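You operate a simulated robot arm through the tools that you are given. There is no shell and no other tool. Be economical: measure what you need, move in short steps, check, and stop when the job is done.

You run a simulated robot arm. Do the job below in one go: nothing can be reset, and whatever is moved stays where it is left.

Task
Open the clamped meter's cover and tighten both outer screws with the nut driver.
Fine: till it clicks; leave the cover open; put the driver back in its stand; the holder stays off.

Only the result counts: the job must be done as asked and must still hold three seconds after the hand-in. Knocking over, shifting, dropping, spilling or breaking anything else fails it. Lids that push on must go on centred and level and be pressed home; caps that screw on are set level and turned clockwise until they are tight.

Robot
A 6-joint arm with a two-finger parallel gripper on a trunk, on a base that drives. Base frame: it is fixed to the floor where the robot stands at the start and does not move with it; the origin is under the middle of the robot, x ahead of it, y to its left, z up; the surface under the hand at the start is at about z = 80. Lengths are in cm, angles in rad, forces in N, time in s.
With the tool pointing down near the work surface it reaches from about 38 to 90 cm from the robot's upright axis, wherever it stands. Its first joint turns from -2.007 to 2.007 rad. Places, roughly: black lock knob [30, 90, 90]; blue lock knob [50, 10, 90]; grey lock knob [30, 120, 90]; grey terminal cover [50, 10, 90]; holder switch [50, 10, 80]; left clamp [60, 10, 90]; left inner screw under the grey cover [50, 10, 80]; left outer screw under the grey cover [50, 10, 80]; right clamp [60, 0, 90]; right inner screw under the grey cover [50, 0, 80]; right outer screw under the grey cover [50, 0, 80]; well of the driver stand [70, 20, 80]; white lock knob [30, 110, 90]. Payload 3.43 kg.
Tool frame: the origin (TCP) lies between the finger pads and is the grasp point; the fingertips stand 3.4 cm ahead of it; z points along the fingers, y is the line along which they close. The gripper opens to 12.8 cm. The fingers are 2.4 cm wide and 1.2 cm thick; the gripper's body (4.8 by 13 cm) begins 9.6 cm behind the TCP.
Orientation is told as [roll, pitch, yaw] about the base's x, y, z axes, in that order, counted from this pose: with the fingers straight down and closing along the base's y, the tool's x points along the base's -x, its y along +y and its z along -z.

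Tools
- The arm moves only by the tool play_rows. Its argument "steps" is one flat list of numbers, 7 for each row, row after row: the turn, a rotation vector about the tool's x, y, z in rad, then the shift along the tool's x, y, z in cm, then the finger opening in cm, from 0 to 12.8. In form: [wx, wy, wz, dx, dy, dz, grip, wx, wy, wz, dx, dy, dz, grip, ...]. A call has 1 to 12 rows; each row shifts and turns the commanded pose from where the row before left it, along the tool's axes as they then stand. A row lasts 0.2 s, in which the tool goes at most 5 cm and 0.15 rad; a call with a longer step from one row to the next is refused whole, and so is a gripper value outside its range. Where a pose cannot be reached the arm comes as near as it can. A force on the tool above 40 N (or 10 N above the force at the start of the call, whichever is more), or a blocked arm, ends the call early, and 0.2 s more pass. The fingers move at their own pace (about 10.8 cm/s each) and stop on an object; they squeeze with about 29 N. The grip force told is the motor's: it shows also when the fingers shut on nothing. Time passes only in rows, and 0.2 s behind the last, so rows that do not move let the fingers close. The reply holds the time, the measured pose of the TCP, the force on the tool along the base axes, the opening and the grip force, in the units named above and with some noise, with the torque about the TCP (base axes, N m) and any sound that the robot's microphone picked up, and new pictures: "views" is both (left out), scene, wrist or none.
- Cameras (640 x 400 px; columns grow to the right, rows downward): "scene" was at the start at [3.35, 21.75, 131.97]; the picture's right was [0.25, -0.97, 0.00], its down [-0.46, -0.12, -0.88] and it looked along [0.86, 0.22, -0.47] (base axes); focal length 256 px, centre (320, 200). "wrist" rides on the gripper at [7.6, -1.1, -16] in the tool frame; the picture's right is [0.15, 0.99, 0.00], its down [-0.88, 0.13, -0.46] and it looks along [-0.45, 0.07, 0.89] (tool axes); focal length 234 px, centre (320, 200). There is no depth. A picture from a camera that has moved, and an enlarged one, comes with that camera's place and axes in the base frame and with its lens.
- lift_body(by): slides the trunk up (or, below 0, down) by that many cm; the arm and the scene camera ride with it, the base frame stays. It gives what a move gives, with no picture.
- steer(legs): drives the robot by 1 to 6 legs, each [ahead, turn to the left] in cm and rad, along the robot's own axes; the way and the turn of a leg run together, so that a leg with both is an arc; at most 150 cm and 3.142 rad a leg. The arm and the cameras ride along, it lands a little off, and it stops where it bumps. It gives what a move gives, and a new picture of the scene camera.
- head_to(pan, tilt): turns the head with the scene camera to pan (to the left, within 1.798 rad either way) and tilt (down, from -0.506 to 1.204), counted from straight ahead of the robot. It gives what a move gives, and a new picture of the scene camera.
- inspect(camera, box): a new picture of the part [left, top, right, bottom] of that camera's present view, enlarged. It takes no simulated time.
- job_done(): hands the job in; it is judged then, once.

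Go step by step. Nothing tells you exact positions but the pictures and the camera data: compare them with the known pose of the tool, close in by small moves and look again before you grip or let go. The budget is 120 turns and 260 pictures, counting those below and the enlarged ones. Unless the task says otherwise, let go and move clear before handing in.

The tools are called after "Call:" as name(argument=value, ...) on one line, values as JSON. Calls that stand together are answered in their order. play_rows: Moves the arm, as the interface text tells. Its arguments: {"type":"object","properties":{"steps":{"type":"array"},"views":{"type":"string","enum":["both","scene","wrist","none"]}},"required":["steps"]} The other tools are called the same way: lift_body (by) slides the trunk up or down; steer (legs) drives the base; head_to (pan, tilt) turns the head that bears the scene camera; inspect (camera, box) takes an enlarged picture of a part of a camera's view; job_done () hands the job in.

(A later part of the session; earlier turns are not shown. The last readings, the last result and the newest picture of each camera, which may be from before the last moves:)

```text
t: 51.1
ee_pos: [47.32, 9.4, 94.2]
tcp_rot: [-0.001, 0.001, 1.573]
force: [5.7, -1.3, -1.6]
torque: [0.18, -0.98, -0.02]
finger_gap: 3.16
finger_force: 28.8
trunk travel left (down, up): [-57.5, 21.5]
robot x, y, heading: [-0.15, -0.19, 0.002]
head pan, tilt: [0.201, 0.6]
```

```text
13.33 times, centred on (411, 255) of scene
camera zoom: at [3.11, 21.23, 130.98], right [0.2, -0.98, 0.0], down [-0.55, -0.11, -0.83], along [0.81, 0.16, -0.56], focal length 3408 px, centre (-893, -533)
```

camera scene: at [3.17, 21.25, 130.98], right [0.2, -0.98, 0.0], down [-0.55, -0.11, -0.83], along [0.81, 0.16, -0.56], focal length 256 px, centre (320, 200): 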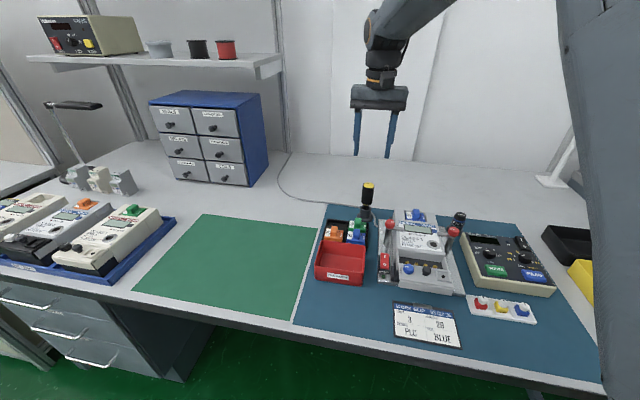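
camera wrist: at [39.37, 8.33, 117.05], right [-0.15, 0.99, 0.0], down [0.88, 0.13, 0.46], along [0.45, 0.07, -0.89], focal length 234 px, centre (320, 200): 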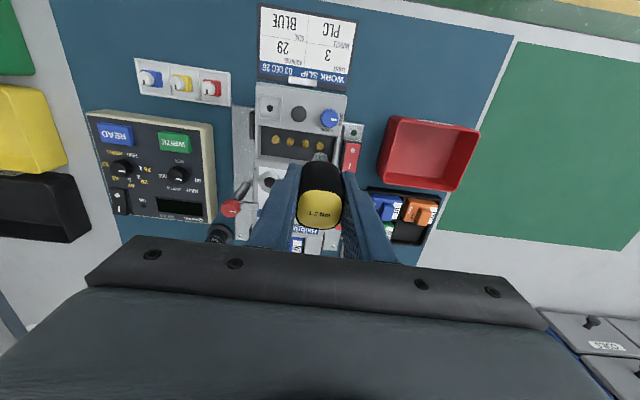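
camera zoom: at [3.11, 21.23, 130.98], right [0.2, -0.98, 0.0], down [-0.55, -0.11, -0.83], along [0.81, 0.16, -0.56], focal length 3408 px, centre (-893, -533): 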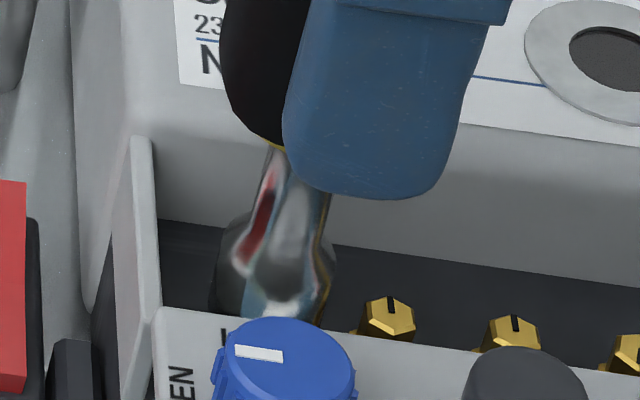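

A light sideways contact (5.7 N in +x) suggests the socket is coming over the head. I relieve it in +x and press on a little.

Call:
play_rows(steps=[0, 0, 0, 0, -0.1, 0, 1, 0, 0, 0, 0, 0, 0.1, 1, 0, 0, 0, 0, 0, 0.1, 1, 0, 0, 0, 0, 0, 0, 1], views="none")

Call:
inspect(camera="scene", box=[390, 240, 432, 270])

Call:
inspect(camera="wrist", box=[280, 120, 360, 170])

```text
t: 52.1
ee_pos: [47.41, 9.41, 94.03]
tcp_rot: [0.0, 0.001, 1.57]
force: [0.3, 0.3, -0.5]
torque: [-0.03, 0.01, -0.02]
finger_gap: 3.17
finger_force: 29.1
trunk travel left (down, up): [-57.5, 21.5]
robot x, y, heading: [-0.24, -0.08, 0.002]
head pan, tilt: [0.201, 0.6]
```

```text
13.33 times, centred on (411, 255) of scene
camera zoom: at [3.17, 21.25, 130.98], right [0.2, -0.98, 0.0], down [-0.55, -0.11, -0.83], along [0.81, 0.16, -0.56], focal length 3408 px, centre (-893, -533)
```

zoom: 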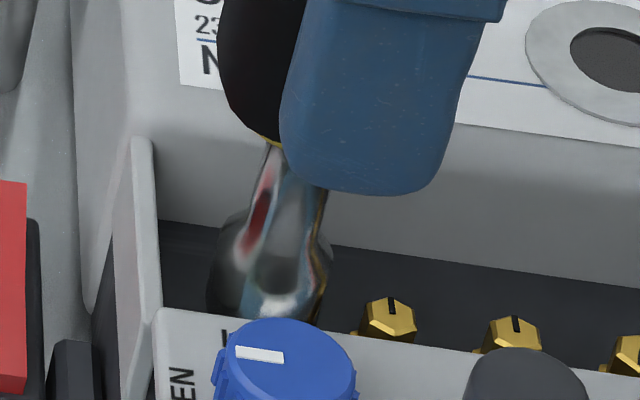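

```text
8.00 times, centred on (320, 145) of wrist
camera zoom: at [48.58, 1.89, 110.11], right [-0.99, -0.15, 0.0], down [-0.13, 0.88, 0.46], along [-0.07, 0.45, -0.89], focal length 1873 px, centre (320, 640)
```

zoom: 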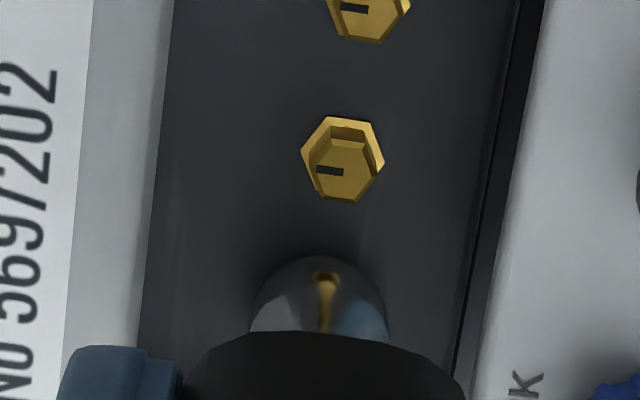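

Call:
play_rows(steps=[0, 0, 0, 0, 0, 0.15, 1, 0, 0, 0, 0, 0, 0.15, 1, 0, 0, 0, 0, 0, 0.15, 1, 0, 0, 0, 0, 0, 0, 1], views="none")

```text
t: 53.1
ee_pos: [47.32, 9.44, 93.61]
tcp_rot: [0.0, 0.0, 1.571]
force: [-0.6, -0.4, -1.3]
torque: [-0.02, -0.01, 0.05]
finger_gap: 3.17
finger_force: 29.2
trunk travel left (down, up): [-57.5, 21.5]
robot x, y, heading: [-0.09, -0.47, 0.002]
head pan, tilt: [0.201, 0.6]
```

Call:
play_rows(steps=[0, 0, 0, 0, 0, 0.15, 1, 0, 0, 0, 0, 0, 0.15, 1, 0, 0, 0, 0, 0, 0.15, 1, 0, 0, 0, 0, 0, 0, 1], views="none")

Call:
inspect(camera="scene", box=[390, 235, 432, 265])

Call:
inspect(camera="wrist", box=[280, 120, 360, 170])

```text
t: 54.1
ee_pos: [47.43, 9.37, 93.34]
tcp_rot: [-0.002, 0.0, 1.571]
force: [-4.9, -1.7, 38.0]
torque: [0.11, 0.48, 0.03]
finger_gap: 3.18
finger_force: 28.9
trunk travel left (down, up): [-57.5, 21.5]
robot x, y, heading: [0.44, 0.17, -0.001]
head pan, tilt: [0.201, 0.6]
```

```text
13.33 times, centred on (411, 250) of scene
camera zoom: at [3.05, 21.22, 131.01], right [0.2, -0.98, 0.0], down [-0.55, -0.11, -0.83], along [0.81, 0.16, -0.56], focal length 3408 px, centre (-893, -467)
```

zoom: 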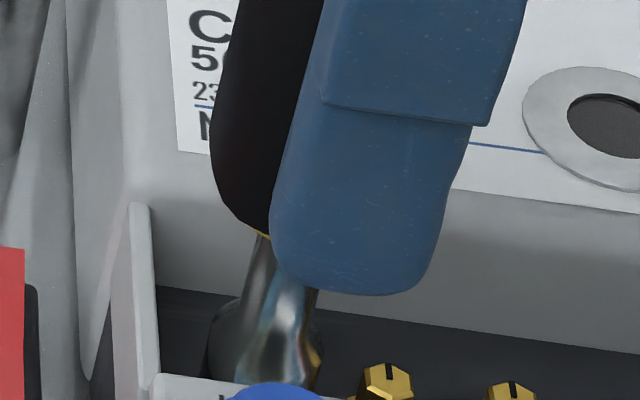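

```text
8.00 times, centred on (320, 145) of wrist
camera zoom: at [48.5, 1.86, 109.37], right [-0.99, -0.15, 0.0], down [-0.13, 0.88, 0.46], along [-0.06, 0.45, -0.89], focal length 1873 px, centre (320, 640)
```

zoom: 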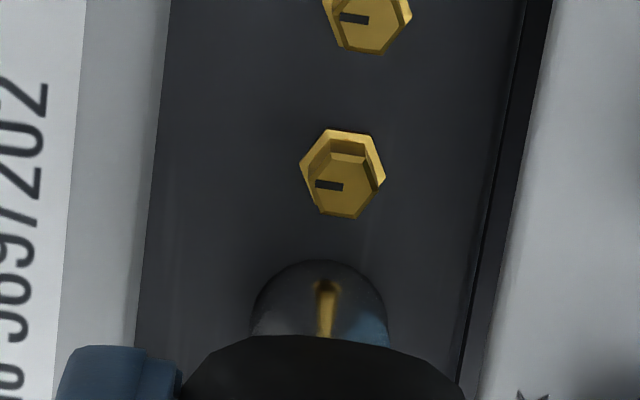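

The socket bottoms at TCP z of about 93.35, roughly 1 cm below first contact, so it seems to be over the head. I relieve the push and begin turning clockwise.

Call:
play_rows(steps=[0, 0, 0, 0, 0, -0.25, 1, 0, 0, 0.1, 0, 0, 0, 1, 0, 0, 0.1, 0, 0, 0, 1, 0, 0, 0.1, 0, 0, 0, 1, 0, 0, 0.1, 0, 0, 0, 1], views="none")

Call:
inspect(camera="wrist", box=[270, 115, 370, 235])

```text
t: 55.3
ee_pos: [47.45, 9.54, 93.33]
tcp_rot: [-0.001, -0.001, 1.171]
force: [-0.1, 0.3, -1.7]
torque: [-0.02, 0.03, -0.05]
finger_gap: 3.17
finger_force: 28.5
trunk travel left (down, up): [-57.5, 21.5]
robot x, y, heading: [-0.22, 0.17, 0.001]
head pan, tilt: [0.201, 0.6]
```

```text
3.33 times, centred on (320, 175) of wrist
camera zoom: at [45.51, 2.07, 109.45], right [-0.97, 0.25, 0.0], down [0.22, 0.86, 0.46], along [0.11, 0.44, -0.89], focal length 781 px, centre (320, 283)
```

zoom: 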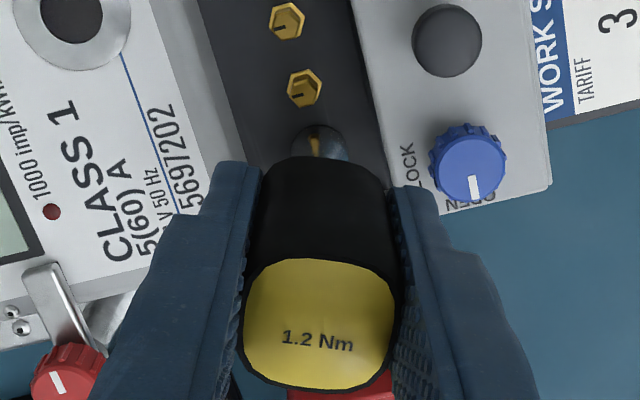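

Call:
play_rows(steps=[0, 0, 0.13, 0, 0, 0.1, 1, 0, 0, 0.145, 0, 0, 0, 1, 0, 0, 0.145, 0, 0, 0, 1, 0, 0, 0.145, 0, 0, 0, 1, 0, 0, 0.145, 0, 0, 0, 1, 0, 0, 0.145, 0, 0, 0, 1, 0, 0, 0.145, 0, 0, 0, 1, 0, 0, 0.145, 0, 0, 0, 1, 0, 0, 0.145, 0, 0, 0, 1, 0, 0, 0.145, 0, 0, 0, 1], views="none")

Call:
inspect(camera="scene", box=[390, 225, 432, 255])

```text
t: 57.5
ee_pos: [47.45, 9.44, 93.29]
tcp_rot: [0.0, 0.001, -0.265]
force: [-1.4, 0.9, -1.0]
torque: [0.09, 0.13, 0.32]
finger_gap: 3.17
finger_force: 28.9
trunk travel left (down, up): [-57.5, 21.5]
robot x, y, heading: [-0.35, -0.31, 0.003]
head pan, tilt: [0.201, 0.6]
```

```text
13.33 times, centred on (411, 240) of scene
camera zoom: at [3.17, 21.25, 130.98], right [0.2, -0.98, 0.0], down [-0.55, -0.11, -0.83], along [0.81, 0.16, -0.56], focal length 3408 px, centre (-893, -333)
```

zoom: 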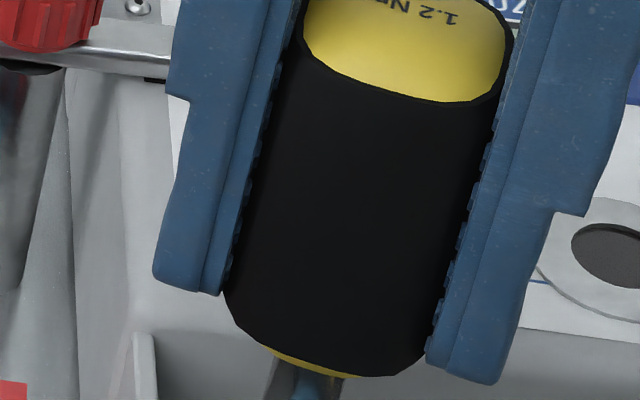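

The torque has built to 0.32 Nm, so the screw is engaged and turning. I go on clockwise.

Call:
play_rows(steps=[0, 0, 0.14, 0, 0, 0, 1, 0, 0, 0.14, 0, 0, 0, 1, 0, 0, 0.14, 0, 0, 0, 1, 0, 0, 0.14, 0, 0, 0, 1, 0, 0, 0.14, 0, 0, 0, 1, 0, 0, 0.14, 0, 0, 0, 1], views="none")

Call:
inspect(camera="wrist", box=[270, 115, 370, 235])

```text
t: 58.9
ee_pos: [47.5, 9.37, 93.4]
tcp_rot: [0.001, -0.001, -1.104]
force: [-0.4, 1.0, -1.5]
torque: [0.1, -0.01, 1.07]
finger_gap: 3.16
finger_force: 29.1
trunk travel left (down, up): [-57.5, 21.5]
robot x, y, heading: [-0.27, 0.39, -0.006]
head pan, tilt: [0.201, 0.6]
```

```text
3.33 times, centred on (320, 175) of wrist
camera zoom: at [43.07, 15.77, 109.37], right [0.82, 0.57, 0.0], down [0.51, -0.73, 0.46], along [0.26, -0.37, -0.89], focal length 781 px, centre (320, 283)
```

zoom: 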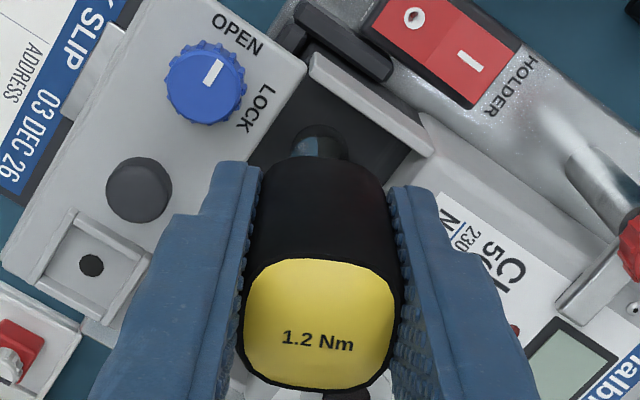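

Torque is 1.07 Nm, close to the click. I turn on in small steps.

Call:
play_rows(steps=[0, 0, 0.05, 0, 0, 0, 1, 0, 0, 0.05, 0, 0, 0, 1, 0, 0, 0.05, 0, 0, 0, 1], views="none")

```text
t: 59.7
ee_pos: [47.49, 9.41, 93.22]
tcp_rot: [0.001, 0.0, -1.255]
force: [-1.2, 1.7, -1.4]
torque: [0.09, 0.04, 1.19]
finger_gap: 3.17
finger_force: 29.1
trunk travel left (down, up): [-57.5, 21.5]
robot x, y, heading: [0.19, -0.18, 0.001]
head pan, tilt: [0.201, 0.6]
```

Call:
play_rows(steps=[0, 0, 0.04, 0, 0, 0, 1, 0, 0, 0.04, 0, 0, 0, 1], views="none")

```text
t: 60.3
ee_pos: [47.3, 9.37, 93.38]
tcp_rot: [-0.001, 0.0, -1.334]
force: [0.3, 1.0, -0.4]
torque: [0.12, 0.0, 1.22]
finger_gap: 3.19
finger_force: 29.4
trunk travel left (down, up): [-57.5, 21.5]
robot x, y, heading: [-0.05, 0.19, 0.0]
head pan, tilt: [0.201, 0.6]
```

Call:
play_rows(steps=[0, 0, 0.04, 0, 0, 0, 1, 0, 0, 0.04, 0, 0, 0, 1], views="none")

Call:
inspect(camera="wrist", box=[270, 115, 370, 235])

```text
t: 60.9
ee_pos: [47.36, 9.4, 93.37]
tcp_rot: [0.002, 0.001, -1.413]
force: [0.5, 1.5, 1.1]
torque: [0.09, -0.08, 1.21]
finger_gap: 3.18
finger_force: 28.4
trunk travel left (down, up): [-57.5, 21.5]
robot x, y, heading: [0.03, 0.35, 0.001]
head pan, tilt: [0.201, 0.6]
```

```text
3.33 times, centred on (320, 175) of wrist
camera zoom: at [45.16, 16.78, 109.37], right [0.95, 0.3, 0.0], down [0.27, -0.85, 0.46], along [0.14, -0.43, -0.89], focal length 781 px, centre (320, 283)
```

zoom: 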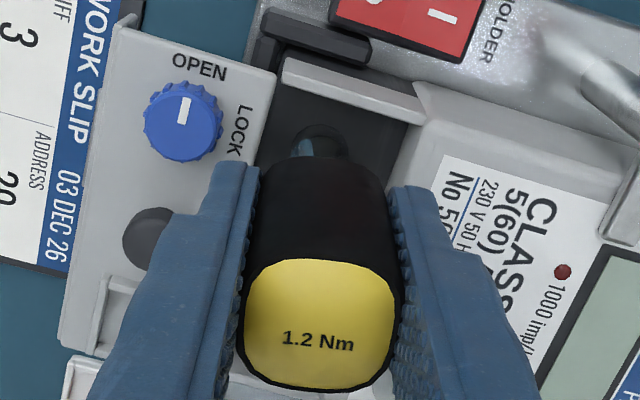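

Call:
play_rows(steps=[0, 0, 0.06, 0, 0, 0, 1, 0, 0, 0.06, 0, 0, 0, 1, 0, 0, 0.06, 0, 0, 0, 1], views="none")

```text
t: 61.7
ee_pos: [47.38, 9.48, 93.23]
tcp_rot: [-0.001, -0.001, -1.593]
force: [1.7, 0.0, 2.4]
torque: [0.04, -0.08, 1.23]
finger_gap: 3.21
finger_force: 29.2
trunk travel left (down, up): [-57.5, 21.5]
robot x, y, heading: [0.06, -0.16, 0.001]
head pan, tilt: [0.201, 0.6]
```

Call:
play_rows(steps=[0, 0, 0.1, 0, 0, 0, 1, 0, 0, 0.1, 0, 0, 0, 1, 0, 0, 0.1, 0, 0, 0, 1], views="none")

Call:
inspect(camera="wrist", box=[270, 115, 370, 235])

Call:
inspect(camera="scene", box=[390, 225, 432, 265])

```text
t: 62.5
ee_pos: [47.53, 9.32, 93.18]
tcp_rot: [-0.001, 0.0, -1.896]
force: [0.7, 0.8, 1.5]
torque: [0.08, -0.07, 1.19]
finger_gap: 3.21
finger_force: 29.6
trunk travel left (down, up): [-57.5, 21.5]
robot x, y, heading: [-0.1, 0.16, 0.002]
head pan, tilt: [0.201, 0.6]
```

```text
3.33 times, centred on (320, 175) of wrist
camera zoom: at [48.83, 17.02, 109.37], right [0.98, -0.18, 0.0], down [-0.16, -0.88, 0.46], along [-0.08, -0.45, -0.89], focal length 781 px, centre (320, 283)
```

zoom: 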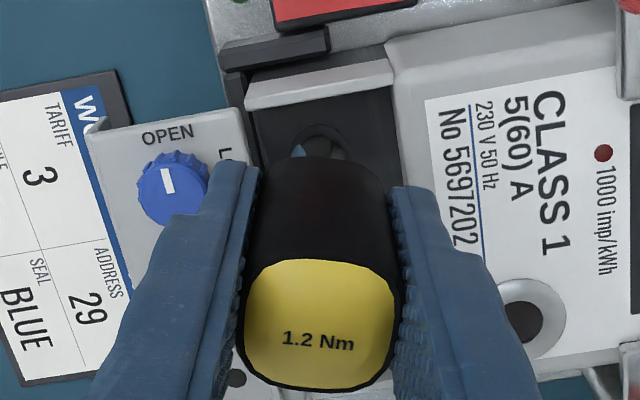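

```text
10.00 times, centred on (411, 245) of scene
camera zoom: at [3.17, 21.26, 130.98], right [0.2, -0.98, 0.0], down [-0.55, -0.11, -0.83], along [0.81, 0.16, -0.56], focal length 2556 px, centre (-590, -250)
```

zoom: 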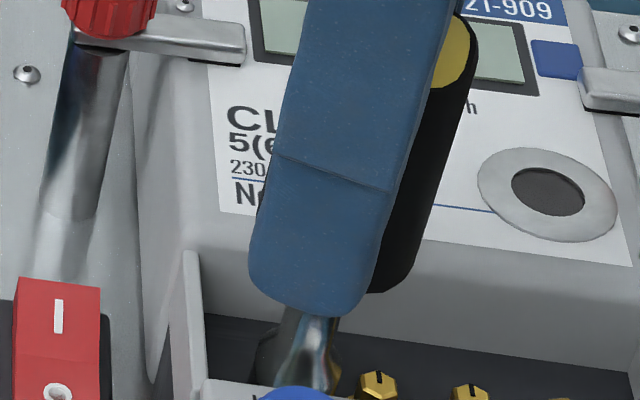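

The torque sits at 1.2 Nm but I have had no click yet. I keep turning clockwise a little.

Call:
play_rows(steps=[0, 0, 0.14, 0, 0, 0, 1, 0, 0, 0.14, 0, 0, 0, 1, 0, 0, 0.14, 0, 0, 0, 1, 0, 0, 0.14, 0, 0, 0, 1], views="none")

Call:
inspect(camera="wrist", box=[270, 115, 370, 235])

```text
t: 63.5
ee_pos: [47.43, 9.54, 93.32]
tcp_rot: [0.002, 0.001, -2.457]
force: [2.6, 1.9, 2.2]
torque: [0.04, -0.2, 1.17]
finger_gap: 3.22
finger_force: 29.0
trunk travel left (down, up): [-57.5, 21.5]
robot x, y, heading: [-0.17, -0.24, -0.002]
head pan, tilt: [0.201, 0.6]
```

```text
3.33 times, centred on (320, 175) of wrist
camera zoom: at [52.62, 15.15, 109.37], right [0.74, -0.67, 0.0], down [-0.6, -0.66, 0.46], along [-0.31, -0.34, -0.89], focal length 781 px, centre (320, 283)
```

zoom: 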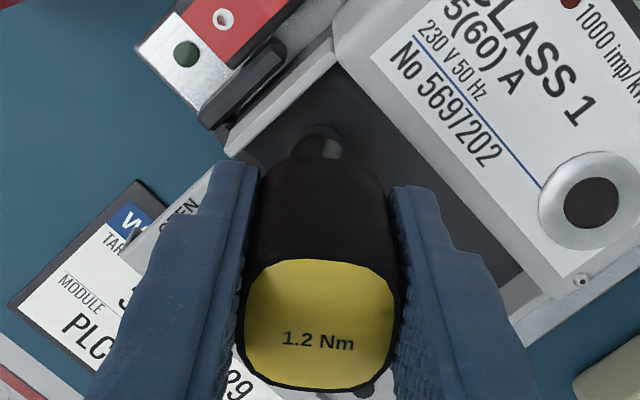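

I unload gently to learn whether the wind-up is elastic, then lift off to check the screw's slot.

Call:
play_rows(steps=[0, 0, -0.1, 0, 0, 0, 1, 0, 0, -0.1, 0, 0, 0, 1], views="none")

```text
t: 64.1
ee_pos: [47.4, 9.33, 93.35]
tcp_rot: [0.0, -0.001, -2.254]
force: [2.4, 0.5, 1.9]
torque: [0.07, -0.13, 0.38]
finger_gap: 3.23
finger_force: 29.7
trunk travel left (down, up): [-57.5, 21.5]
robot x, y, heading: [-0.34, 0.23, 0.001]
head pan, tilt: [0.201, 0.6]
```

Call:
play_rows(steps=[0, 0, -0.08, 0, 0, 0, 1, 0, 0, 0, 0, 0, -0.3, 1, 0, 0, 0, 0, 0, -0.5, 1, 0, 0, 0, 0, 0, -1, 1, 0, 0, 0, 0, 0, -2, 1, 0, 0, 0, 0, 0, 0, 1], views="none")

Call:
inspect(camera="scene", box=[390, 230, 432, 270])

Call:
inspect(camera="wrist", box=[260, 100, 380, 190])

```text
t: 65.5
ee_pos: [47.3, 9.35, 97.17]
tcp_rot: [0.0, -0.001, -2.175]
force: [-1.2, 0.2, -0.9]
torque: [-0.02, 0.0, -0.02]
finger_gap: 3.14
finger_force: 29.2
trunk travel left (down, up): [-57.5, 21.5]
robot x, y, heading: [0.13, -0.45, -0.005]
head pan, tilt: [0.201, 0.6]
```

```text
10.00 times, centred on (411, 250) of scene
camera zoom: at [3.18, 21.25, 130.98], right [0.2, -0.98, 0.0], down [-0.55, -0.11, -0.83], along [0.81, 0.16, -0.56], focal length 2556 px, centre (-590, -300)
```

zoom: 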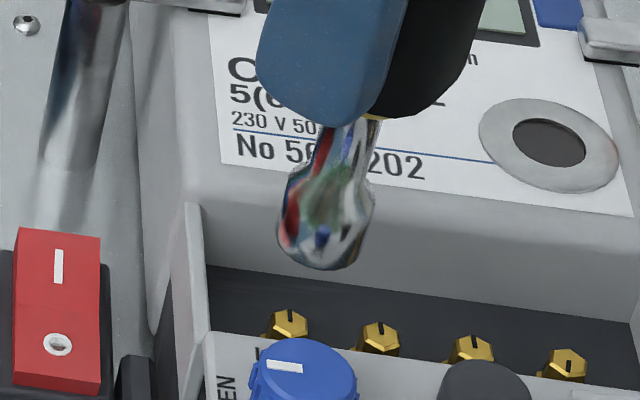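

```text
4.44 times, centred on (320, 145) of wrist
camera zoom: at [50.77, 16.35, 113.23], right [0.9, -0.44, 0.0], down [-0.39, -0.8, 0.46], along [-0.2, -0.41, -0.89], focal length 1041 px, centre (320, 444)
```

zoom: 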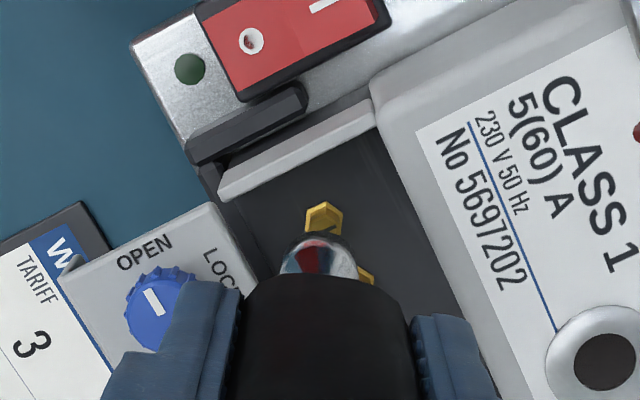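

The left screw's slot turned about 120° and is now in line with the two inner, tight screws; the steady 1.2 Nm was the driver's clutch. I move on to the right outer screw, 6 cm to the right, turning the tool back in the air.

Call:
play_rows(steps=[0, 0, 0, -2.465, 1.705, -0.5, 1, 0, 0, 0, -2.465, 1.705, -0.5, 1, 0, 0, -0.15, 0, 0, 0, 1, 0, 0, -0.15, 0, 0, 0, 1, 0, 0, -0.15, 0, 0, 0, 1, 0, 0, -0.15, 0, 0, 0, 1, 0, 0, -0.15, 0, 0, 0, 1, 0, 0, -0.15, 0, 0, 0, 1, 0, 0, -0.15, 0, 0, 0, 1, 0, 0, -0.15, 0, 0, 0, 1, 0, 0, -0.15, 0, 0, 0, 1, 0, 0, -0.15, 0, 0, 0, 1], views="none")

Call:
play_rows(steps=[0, 0, -0.15, 0, 0, 0, 1, 0, 0, -0.15, 0, 0, 0, 1, 0, 0, -0.15, 0, 0, 0, 1, 0, 0, -0.15, 0, 0, 0, 1, 0, 0, -0.075, 0, 0, 0, 1, 0, 0, 0, 0, 0, 0, 1], views="none")

Call:
inspect(camera="wrist", box=[270, 100, 370, 180])

Call:
inspect(camera="scene", box=[395, 230, 451, 270])

```text
t: 68.1
ee_pos: [47.48, 3.49, 98.07]
tcp_rot: [0.002, 0.0, -0.673]
force: [-0.5, -0.2, -1.7]
torque: [0.01, 0.01, -0.02]
finger_gap: 3.18
finger_force: 28.9
trunk travel left (down, up): [-57.5, 21.5]
robot x, y, heading: [-0.06, -0.33, 0.003]
head pan, tilt: [0.201, 0.6]
```

```text
t: 69.5
ee_pos: [47.49, 3.45, 98.13]
tcp_rot: [-0.001, -0.001, 0.003]
force: [1.2, 1.1, -1.4]
torque: [0.01, 0.01, -0.02]
finger_gap: 3.15
finger_force: 29.2
trunk travel left (down, up): [-57.5, 21.5]
robot x, y, heading: [-0.03, 0.19, -0.0]
head pan, tilt: [0.201, 0.6]
```

```text
5.00 times, centred on (320, 140) of wrist
camera zoom: at [39.92, 2.34, 114.13], right [-0.15, 0.99, 0.0], down [0.88, 0.13, 0.46], along [0.45, 0.07, -0.89], focal length 1171 px, centre (320, 500)
```

zoom: 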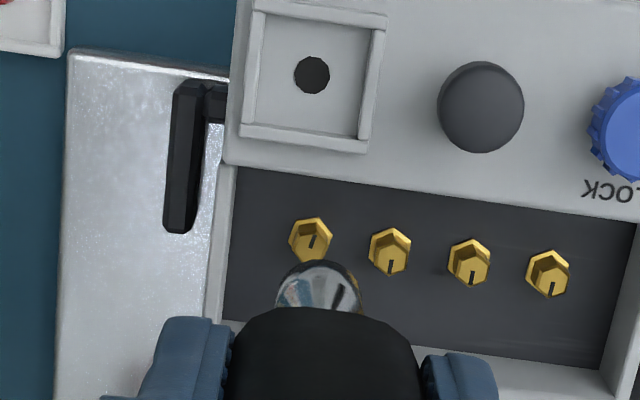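

```text
10.00 times, centred on (423, 250) of scene
camera zoom: at [3.17, 21.25, 130.98], right [0.2, -0.98, 0.0], down [-0.55, -0.11, -0.83], along [0.81, 0.16, -0.56], focal length 2556 px, centre (-710, -300)
```

zoom: 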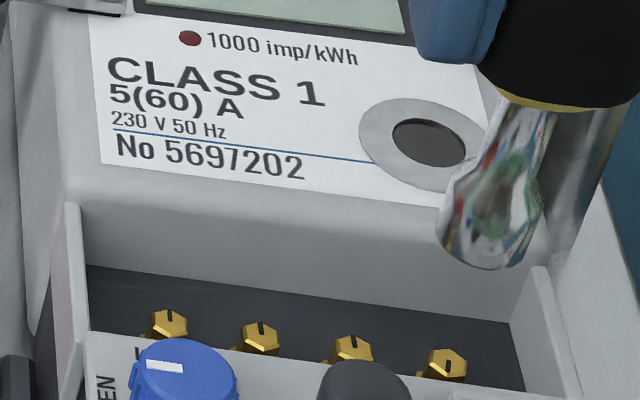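

Call:
play_rows(steps=[0, 0, 0, 0, -0.15, 0.5, 1, 0, 0, -0.145, 0, 0, 0, 1, 0, 0, -0.145, 0, 0, 0, 1, 0, 0, -0.145, 0, 0, 0, 1, 0, 0, -0.145, 0, 0, 0, 1, 0, 0, -0.145, 0, 0, 0, 1, 0, 0, -0.145, 0, 0, 0, 1, 0, 0, -0.145, 0, 0, 0, 1, 0, 0, -0.145, 0, 0, 0, 1, 0, 0, -0.145, 0, 0, 0, 1, 0, 0, -0.145, 0, 0, 0, 1, 0, 0, -0.12, 0, 0, 0, 1], views="none")

Call:
inspect(camera="wrist", box=[280, 120, 360, 170])

Call:
inspect(camera="scene", box=[417, 240, 459, 270])

```text
t: 72.1
ee_pos: [47.34, 3.34, 97.7]
tcp_rot: [-0.001, 0.002, 1.571]
force: [-0.2, 0.5, -1.7]
torque: [-0.02, -0.01, -0.03]
finger_gap: 3.13
finger_force: 28.6
trunk travel left (down, up): [-57.5, 21.5]
robot x, y, heading: [0.08, -0.06, -0.003]
head pan, tilt: [0.201, 0.6]
```

```text
8.00 times, centred on (320, 145) of wrist
camera zoom: at [48.63, -4.21, 113.66], right [-0.99, -0.15, 0.0], down [-0.13, 0.88, 0.46], along [-0.07, 0.45, -0.89], focal length 1873 px, centre (320, 640)
```

zoom: 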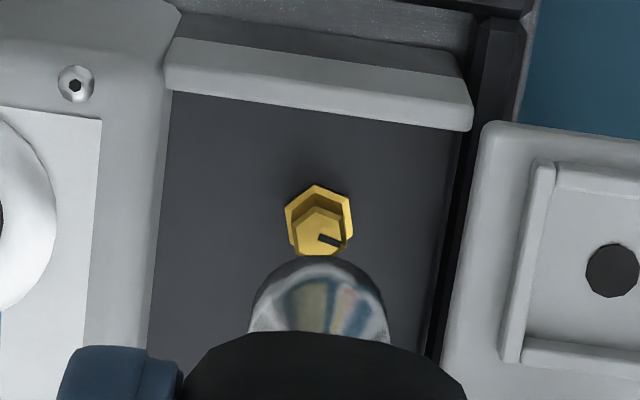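

```text
13.33 times, centred on (438, 255) of scene
camera zoom: at [3.17, 21.25, 130.98], right [0.2, -0.98, 0.0], down [-0.55, -0.11, -0.83], along [0.81, 0.16, -0.56], focal length 3408 px, centre (-1253, -533)
```

zoom: 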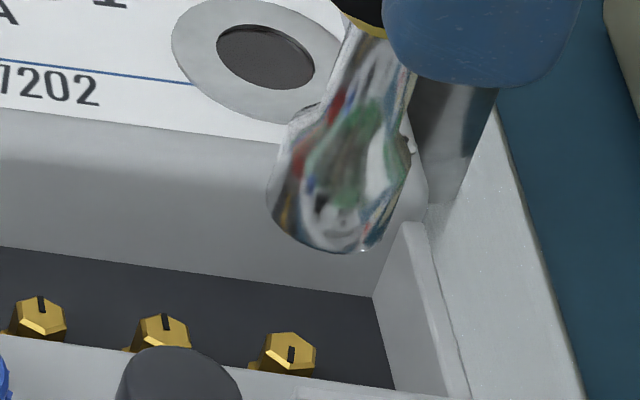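

The x alignment is good; y needs about −0.12. I correct and descend to just above contact.

Call:
play_rows(steps=[0, 0, 0, 0.12, 0, 1, 1, 0, 0, 0, 0, 0, 1, 1, 0, 0, 0, 0, 0, 0.7, 1, 0, 0, 0, 0, 0, 0.2, 1, 0, 0, 0, 0, 0, 0, 1], views="none")

Call:
inspect(camera="wrist", box=[280, 120, 360, 170])

Call:
inspect(camera="scene", box=[417, 240, 459, 270])

```text
t: 73.3
ee_pos: [47.31, 3.09, 94.75]
tcp_rot: [0.001, -0.001, 1.571]
force: [-0.5, -0.9, -1.1]
torque: [-0.05, -0.04, -0.02]
finger_gap: 3.2
finger_force: 29.0
trunk travel left (down, up): [-57.5, 21.5]
robot x, y, heading: [0.23, -0.42, 0.001]
head pan, tilt: [0.201, 0.6]
```

```text
8.00 times, centred on (320, 145) of wrist
camera zoom: at [48.58, -4.38, 110.76], right [-0.99, -0.15, 0.0], down [-0.13, 0.88, 0.46], along [-0.07, 0.45, -0.89], focal length 1873 px, centre (320, 640)
```

zoom: 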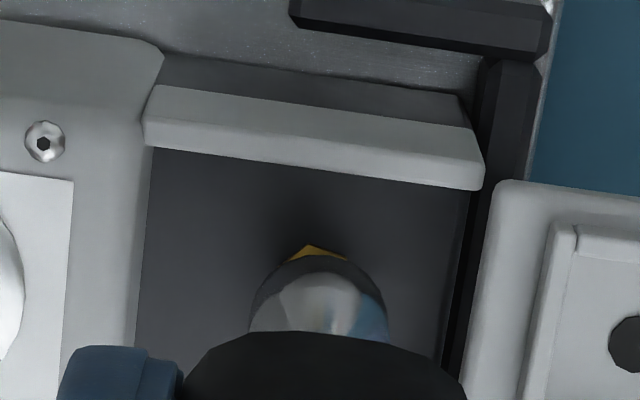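

```text
13.33 times, centred on (438, 255) of scene
camera zoom: at [3.17, 21.25, 130.98], right [0.2, -0.98, 0.0], down [-0.55, -0.11, -0.83], along [0.81, 0.16, -0.56], focal length 3408 px, centre (-1253, -533)
```

zoom: 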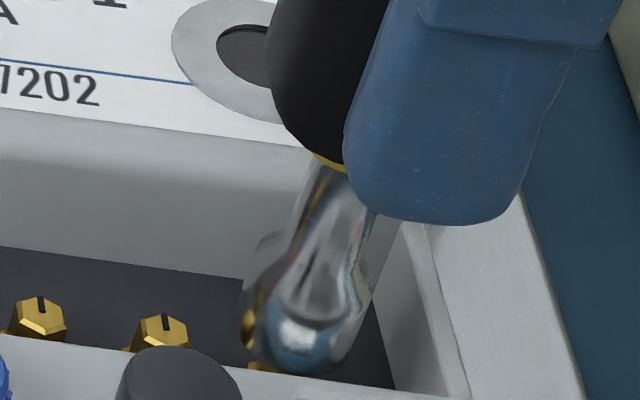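

Aligned as at the first screw. I lower onto the head.

Call:
play_rows(steps=[0, 0, 0, 0, 0, 0.2, 1, 0, 0, 0, 0, 0, 0.2, 1, 0, 0, 0, 0, 0, 0.2, 1, 0, 0, 0, 0, 0, 0, 1], views="none")

```text
t: 74.3
ee_pos: [47.44, 3.25, 94.02]
tcp_rot: [0.0, 0.002, 1.571]
force: [-0.4, 0.1, -1.7]
torque: [-0.02, 0.03, -0.02]
finger_gap: 3.16
finger_force: 28.7
trunk travel left (down, up): [-57.5, 21.5]
robot x, y, heading: [0.04, 0.12, 0.001]
head pan, tilt: [0.201, 0.6]
```

Call:
play_rows(steps=[0, 0, 0, 0, 0, 0.2, 1, 0, 0, 0, 0, 0, 0.2, 1, 0, 0, 0, 0, 0, 0.2, 1, 0, 0, 0, 0, 0, 0.1, 1, 0, 0, 0, 0, 0, 0, 1], views="none")

Call:
inspect(camera="wrist", box=[280, 120, 360, 170])

```text
t: 75.5
ee_pos: [47.48, 3.35, 93.48]
tcp_rot: [0.0, 0.0, 1.57]
force: [0.7, 0.1, -1.4]
torque: [-0.01, -0.01, -0.02]
finger_gap: 3.17
finger_force: 29.3
trunk travel left (down, up): [-57.5, 21.5]
robot x, y, heading: [0.05, 0.02, -0.001]
head pan, tilt: [0.201, 0.6]
```

```text
8.00 times, centred on (320, 145) of wrist
camera zoom: at [48.61, -4.37, 109.45], right [-0.99, -0.15, 0.0], down [-0.13, 0.88, 0.46], along [-0.07, 0.45, -0.89], focal length 1873 px, centre (320, 640)
```

zoom: 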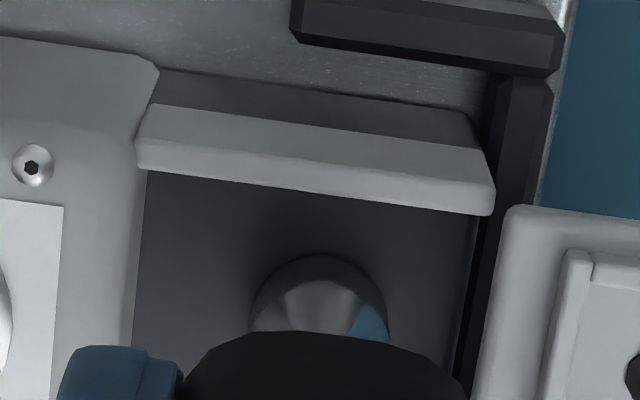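

The socket is over the head without contact force, at the same height as on the first screw. I turn clockwise.

Call:
play_rows(steps=[0, 0, 0.14, 0, 0, 0.05, 1, 0, 0, 0.14, 0, 0, 0, 1, 0, 0, 0.14, 0, 0, 0, 1, 0, 0, 0.14, 0, 0, 0, 1, 0, 0, 0.14, 0, 0, 0, 1, 0, 0, 0.14, 0, 0, 0, 1, 0, 0, 0.14, 0, 0, 0, 1, 0, 0, 0.14, 0, 0, 0, 1, 0, 0, 0.14, 0, 0, 0, 1, 0, 0, 0.14, 0, 0, 0, 1, 0, 0, 0.14, 0, 0, 0, 1, 0, 0, 0.14, 0, 0, 0, 1], views="none")

Call:
play_rows(steps=[0, 0, 0.14, 0, 0, 0, 1, 0, 0, 0.14, 0, 0, 0, 1, 0, 0, 0.14, 0, 0, 0, 1, 0, 0, 0.14, 0, 0, 0, 1], views="none")

```text
t: 78.1
ee_pos: [47.4, 3.19, 93.29]
tcp_rot: [0.0, 0.001, -0.113]
force: [0.4, 0.2, -1.5]
torque: [0.01, 0.01, -0.13]
finger_gap: 3.19
finger_force: 28.9
trunk travel left (down, up): [-57.5, 21.5]
robot x, y, heading: [-0.24, 0.06, -0.001]
head pan, tilt: [0.201, 0.6]
```

```text
t: 79.1
ee_pos: [47.43, 3.23, 93.42]
tcp_rot: [0.0, 0.0, -0.67]
force: [0.3, 0.0, -0.9]
torque: [-0.01, -0.02, 0.29]
finger_gap: 3.19
finger_force: 29.0
trunk travel left (down, up): [-57.5, 21.5]
robot x, y, heading: [-0.03, -0.0, 0.003]
head pan, tilt: [0.201, 0.6]
```

Call:
play_rows(steps=[0, 0, 0.14, 0, 0, 0, 1, 0, 0, 0.14, 0, 0, 0, 1, 0, 0, 0.14, 0, 0, 0, 1, 0, 0, 0.14, 0, 0, 0, 1], views="none")

Call:
play_rows(steps=[0, 0, 0.14, 0, 0, 0, 1, 0, 0, 0.14, 0, 0, 0, 1], views="none")

Call:
play_rows(steps=[0, 0, 0.14, 0, 0, 0, 1, 0, 0, 0.14, 0, 0, 0, 1], views="none")

```text
t: 80.1
ee_pos: [47.42, 3.14, 93.46]
tcp_rot: [0.0, 0.002, -1.231]
force: [-0.7, -0.1, -1.9]
torque: [0.0, 0.01, 0.74]
finger_gap: 3.15
finger_force: 29.0
trunk travel left (down, up): [-57.5, 21.5]
robot x, y, heading: [0.12, -0.15, 0.002]
head pan, tilt: [0.201, 0.6]
```

```text
t: 80.7
ee_pos: [47.51, 3.09, 93.43]
tcp_rot: [-0.001, 0.003, -1.51]
force: [0.2, 0.2, -2.2]
torque: [0.02, 0.0, 1.04]
finger_gap: 3.15
finger_force: 28.3
trunk travel left (down, up): [-57.5, 21.5]
robot x, y, heading: [-0.16, 0.32, 0.0]
head pan, tilt: [0.201, 0.6]
```

```text
t: 81.3
ee_pos: [47.49, 3.05, 93.37]
tcp_rot: [0.001, 0.0, -1.79]
force: [0.5, 1.0, -1.7]
torque: [0.1, -0.09, 1.2]
finger_gap: 3.17
finger_force: 28.9
trunk travel left (down, up): [-57.5, 21.5]
robot x, y, heading: [-0.11, -0.06, -0.002]
head pan, tilt: [0.201, 0.6]
```

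Call:
play_rows(steps=[0, 0, 0.15, 0, 0, 0, 1, 0, 0, 0.15, 0, 0, 0, 1, 0, 0, 0.15, 0, 0, 0, 1], views="none")

Call:
inspect(camera="wrist", box=[270, 115, 370, 235])

```text
t: 82.1
ee_pos: [47.5, 3.28, 93.38]
tcp_rot: [-0.002, 0.0, -2.238]
force: [0.5, 0.9, -1.3]
torque: [0.1, -0.07, 1.2]
finger_gap: 3.19
finger_force: 29.1
trunk travel left (down, up): [-57.5, 21.5]
robot x, y, heading: [0.07, -0.43, -0.0]
head pan, tilt: [0.201, 0.6]
```

```text
3.33 times, centred on (320, 175) of wrist
camera zoom: at [51.3, 9.86, 109.41], right [0.87, -0.5, 0.0], down [-0.44, -0.77, 0.46], along [-0.23, -0.4, -0.89], focal length 781 px, centre (320, 283)
```

zoom: 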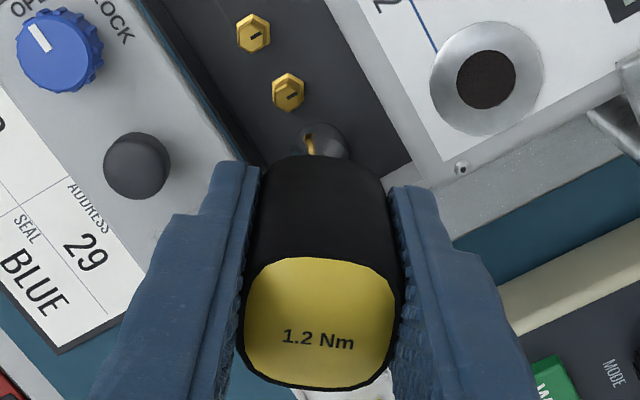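

Same 1.2 Nm plateau here, still with no reported click. I unload, lift, and check both slots closely to see whether the screws still turn or the clutch slips.

Call:
play_rows(steps=[0, 0, -0.14, 0, 0, 0, 1, 0, 0, -0.14, 0, 0, 0, 1, 0, 0, 0, 0, 0, -0.3, 1, 0, 0, 0, 0, 0, -0.5, 1, 0, 0, 0, 0, 0, -1.5, 1, 0, 0, 0, 0, 0, -3, 1, 0, 0, 0, 0, 0, -3, 1, 0, 0, 0, 0, 0, 0, 1], views="none")

Call:
inspect(camera="scene", box=[395, 240, 451, 275])

Call:
inspect(camera="wrist", box=[240, 90, 400, 190])

```text
t: 83.9
ee_pos: [47.47, 3.18, 101.57]
tcp_rot: [0.0, 0.0, -1.957]
force: [0.8, -0.2, -1.4]
torque: [0.0, -0.01, -0.02]
finger_gap: 3.2
finger_force: 28.8
trunk travel left (down, up): [-57.5, 21.5]
robot x, y, heading: [-0.02, -0.3, 0.0]
head pan, tilt: [0.201, 0.6]
```

```text
11.43 times, centred on (423, 258) of scene
camera zoom: at [3.18, 21.25, 130.98], right [0.2, -0.98, 0.0], down [-0.55, -0.11, -0.83], along [0.81, 0.16, -0.56], focal length 2921 px, centre (-857, -457)
```

zoom: 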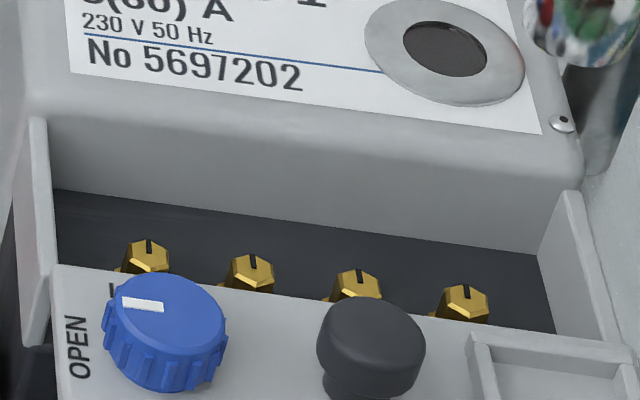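

```text
4.00 times, centred on (320, 140) of wrist
camera zoom: at [49.36, 10.69, 117.75], right [0.97, -0.24, 0.0], down [-0.21, -0.86, 0.46], along [-0.11, -0.44, -0.89], focal length 937 px, centre (320, 440)
```

zoom: 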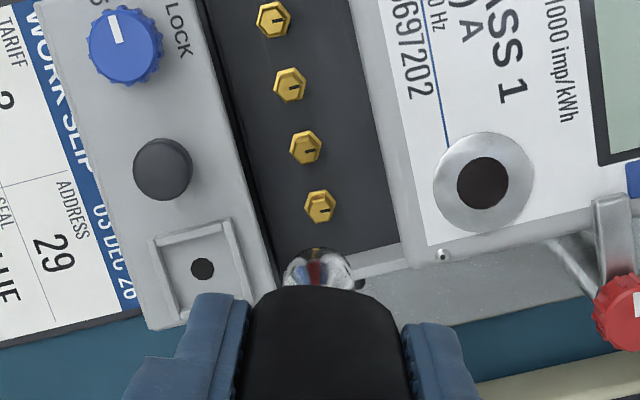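

Call:
inspect(camera="wrist", box=[296, 86, 336, 148])

Call:
inspect(camera="scene", box=[403, 258, 439, 272])

```text
6.45 times, centred on (316, 117) of wrist
camera zoom: at [49.36, 10.69, 117.75], right [0.97, -0.24, 0.0], down [-0.21, -0.86, 0.46], along [-0.11, -0.44, -0.89], focal length 1511 px, centre (346, 736)
```

zoom: 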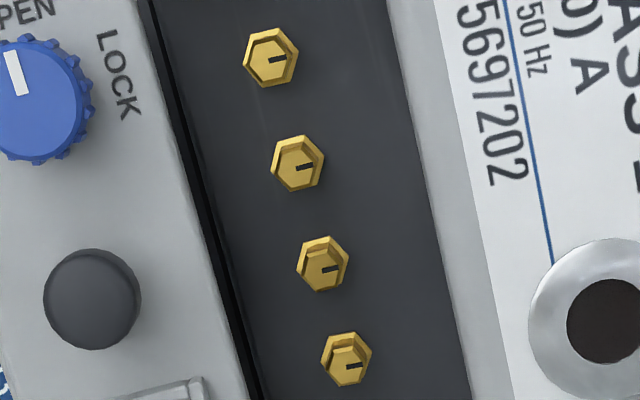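

```text
16.00 times, centred on (421, 265) of scene
camera zoom: at [3.18, 21.25, 130.98], right [0.2, -0.98, 0.0], down [-0.55, -0.11, -0.83], along [0.81, 0.16, -0.56], focal length 4090 px, centre (-1296, -840)
```

zoom: 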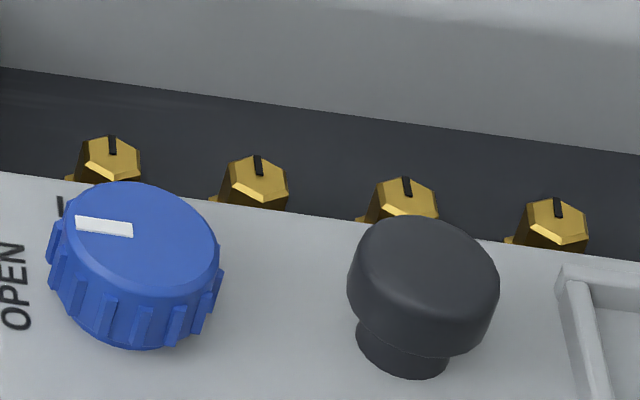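

All four slots now line up, so the screws look tight, but I want the click. I'll re-engage the right screw with light downward pressure and turn through a longer arc.

Call:
play_rows(steps=[0, 0, -0.148, 0, 0, 0, 1, 0, 0, -0.148, 0, 0, 0, 1, 0, 0, -0.148, 0, 0, 0, 1, 0, 0, -0.148, 0, 0, 0, 1, 0, 0, -0.148, 0, 0, 0, 1, 0, 0, -0.148, 0, 0, 0, 1, 0, 0, -0.148, 0, 0, 0, 1, 0, 0, -0.148, 0, 0, 0, 1, 0, 0, -0.148, 0, 0, 0, 1, 0, 0, -0.148, 0, 0, 0, 1, 0, 0, -0.148, 0, 0, 0, 1], views="none")

Call:
play_rows(steps=[0, 0, -0.148, 0, 0, 0, 1, 0, 0, -0.148, 0, 0, 0, 1, 0, 0, -0.148, 0, 0, 0, 1, 0, 0, -0.148, 0, 0, 0, 1, 0, 0, -0.148, 0, 0, 2, 1, 0, 0, -0.148, 0, 0, 2, 1, 0, 0, -0.148, 0, 0, 2, 1, 0, 0, -0.148, 0, 0, 0.8, 1, 0, 0, 0, 0, 0, 0, 1], views="none")

Call:
inspect(camera="wrist", box=[280, 120, 360, 170])

Call:
inspect(camera="scene", box=[417, 240, 459, 270])

```text
t: 86.3
ee_pos: [47.51, 3.16, 101.61]
tcp_rot: [-0.001, 0.0, -0.327]
force: [0.3, -0.6, -1.6]
torque: [0.02, 0.0, 0.02]
finger_gap: 3.17
finger_force: 29.1
trunk travel left (down, up): [-57.5, 21.5]
robot x, y, heading: [0.21, -0.17, 0.002]
head pan, tilt: [0.201, 0.6]
```

```text
t: 88.3
ee_pos: [47.37, 3.12, 94.84]
tcp_rot: [0.0, -0.001, 0.855]
force: [0.5, 0.3, -1.3]
torque: [-0.01, 0.0, -0.04]
finger_gap: 3.17
finger_force: 28.8
trunk travel left (down, up): [-57.5, 21.5]
robot x, y, heading: [0.03, 0.14, 0.003]
head pan, tilt: [0.201, 0.6]
```

```text
8.00 times, centred on (320, 145) of wrist
camera zoom: at [43.37, -3.28, 110.92], right [-0.84, 0.54, 0.0], down [0.48, 0.75, 0.46], along [0.25, 0.38, -0.89], focal length 1873 px, centre (320, 640)
```

zoom: 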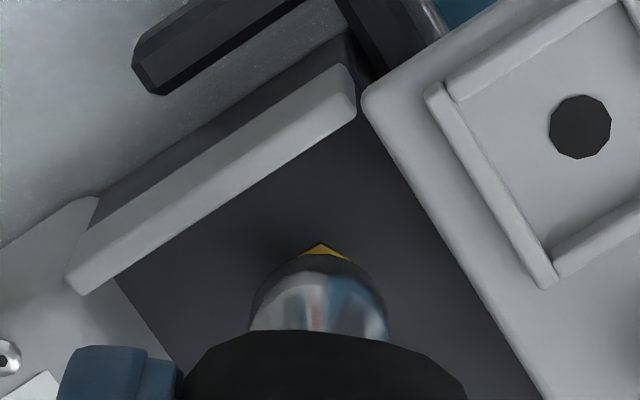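

```text
13.33 times, centred on (438, 255) of scene
camera zoom: at [3.17, 21.25, 130.98], right [0.2, -0.98, 0.0], down [-0.55, -0.11, -0.83], along [0.81, 0.16, -0.56], focal length 3408 px, centre (-1253, -533)
```

zoom: 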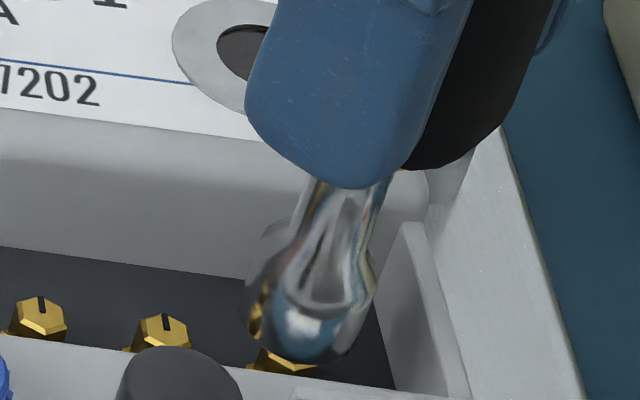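

Aligned. I lower to the seat with a light press.

Call:
play_rows(steps=[0, 0, 0, 0, 0, 0.3, 1, 0, 0, 0, 0, 0, 0.3, 1, 0, 0, 0, 0, 0, 0.3, 1, 0, 0, 0, 0, 0, 0.3, 1, 0, 0, 0, 0, 0, 0.2, 1, 0, 0, 0, 0, 0, 0, 1], views="none")

```text
t: 89.7
ee_pos: [47.49, 3.16, 93.36]
tcp_rot: [0.0, 0.001, 0.853]
force: [0.1, 0.6, -2.2]
torque: [-0.01, 0.01, 0.02]
finger_gap: 3.17
finger_force: 29.1
trunk travel left (down, up): [-57.5, 21.5]
robot x, y, heading: [-0.06, -0.14, -0.001]
head pan, tilt: [0.201, 0.6]
```

Call:
play_rows(steps=[0, 0, 0, 0, 0, 0.1, 1, 0, 0, 0, 0, 0, 0.1, 1, 0, 0, 0, 0, 0, 0, 1], views="none")

```text
t: 90.5
ee_pos: [47.49, 3.16, 93.33]
tcp_rot: [0.0, -0.002, 0.854]
force: [-3.3, -0.4, 17.1]
torque: [0.08, 0.19, 0.02]
finger_gap: 3.17
finger_force: 29.1
trunk travel left (down, up): [-57.5, 21.5]
robot x, y, heading: [0.14, -0.06, 0.002]
head pan, tilt: [0.201, 0.6]
```

It presses at 17 N. I turn clockwise.

Call:
play_rows(steps=[0, 0, 0.145, 0, 0, 0, 1, 0, 0, 0.145, 0, 0, 0, 1, 0, 0, 0.145, 0, 0, 0, 1, 0, 0, 0.145, 0, 0, 0, 1, 0, 0, 0.145, 0, 0, 0, 1, 0, 0, 0.145, 0, 0, 0, 1, 0, 0, 0.145, 0, 0, 0, 1, 0, 0, 0.145, 0, 0, 0, 1], views="none")

Call:
play_rows(steps=[0, 0, 0.145, 0, 0, 0, 1, 0, 0, 0.145, 0, 0, 0, 1, 0, 0, 0.145, 0, 0, 0, 1, 0, 0, 0.145, 0, 0, 0, 1, 0, 0, 0.145, 0, 0, 0, 1, 0, 0, 0.145, 0, 0, 0, 1], views="none")

```text
t: 92.3
ee_pos: [47.62, 2.97, 93.16]
tcp_rot: [0.0, 0.001, -0.308]
force: [0.2, 0.6, 10.3]
torque: [0.0, -0.05, 1.24]
finger_gap: 3.33
finger_force: 28.5
trunk travel left (down, up): [-57.5, 21.5]
robot x, y, heading: [-0.06, 0.37, 0.001]
head pan, tilt: [0.201, 0.6]
```

```text
t: 93.7
ee_pos: [47.49, 3.12, 93.22]
tcp_rot: [-0.001, 0.0, -1.178]
force: [0.4, 1.4, 3.4]
torque: [0.04, -0.03, 1.24]
finger_gap: 3.36
finger_force: 28.3
trunk travel left (down, up): [-57.5, 21.5]
robot x, y, heading: [0.22, -0.17, -0.0]
head pan, tilt: [0.201, 0.6]
```

Call:
inspect(camera="wrist", box=[270, 115, 370, 235])

Call:
inspect(camera="scene", box=[405, 200, 465, 270])

```text
3.33 times, centred on (320, 175) of wrist
camera zoom: at [43.54, 9.81, 109.3], right [0.86, 0.51, 0.0], down [0.46, -0.76, 0.46], along [0.23, -0.39, -0.89], focal length 781 px, centre (320, 283)
```

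zoom: 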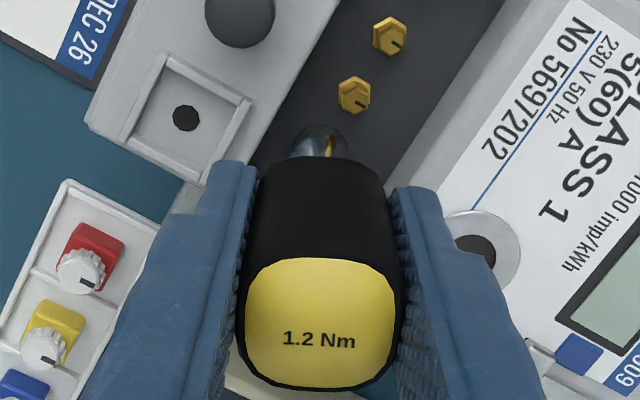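

```text
5.71 times, centred on (435, 235) of scene
camera zoom: at [3.16, 21.26, 130.98], right [0.2, -0.98, 0.0], down [-0.55, -0.11, -0.83], along [0.81, 0.16, -0.56], focal length 1461 px, centre (-337, 0)
```

zoom: 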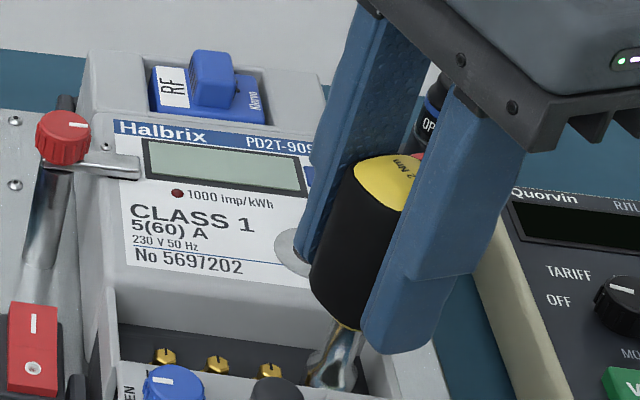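

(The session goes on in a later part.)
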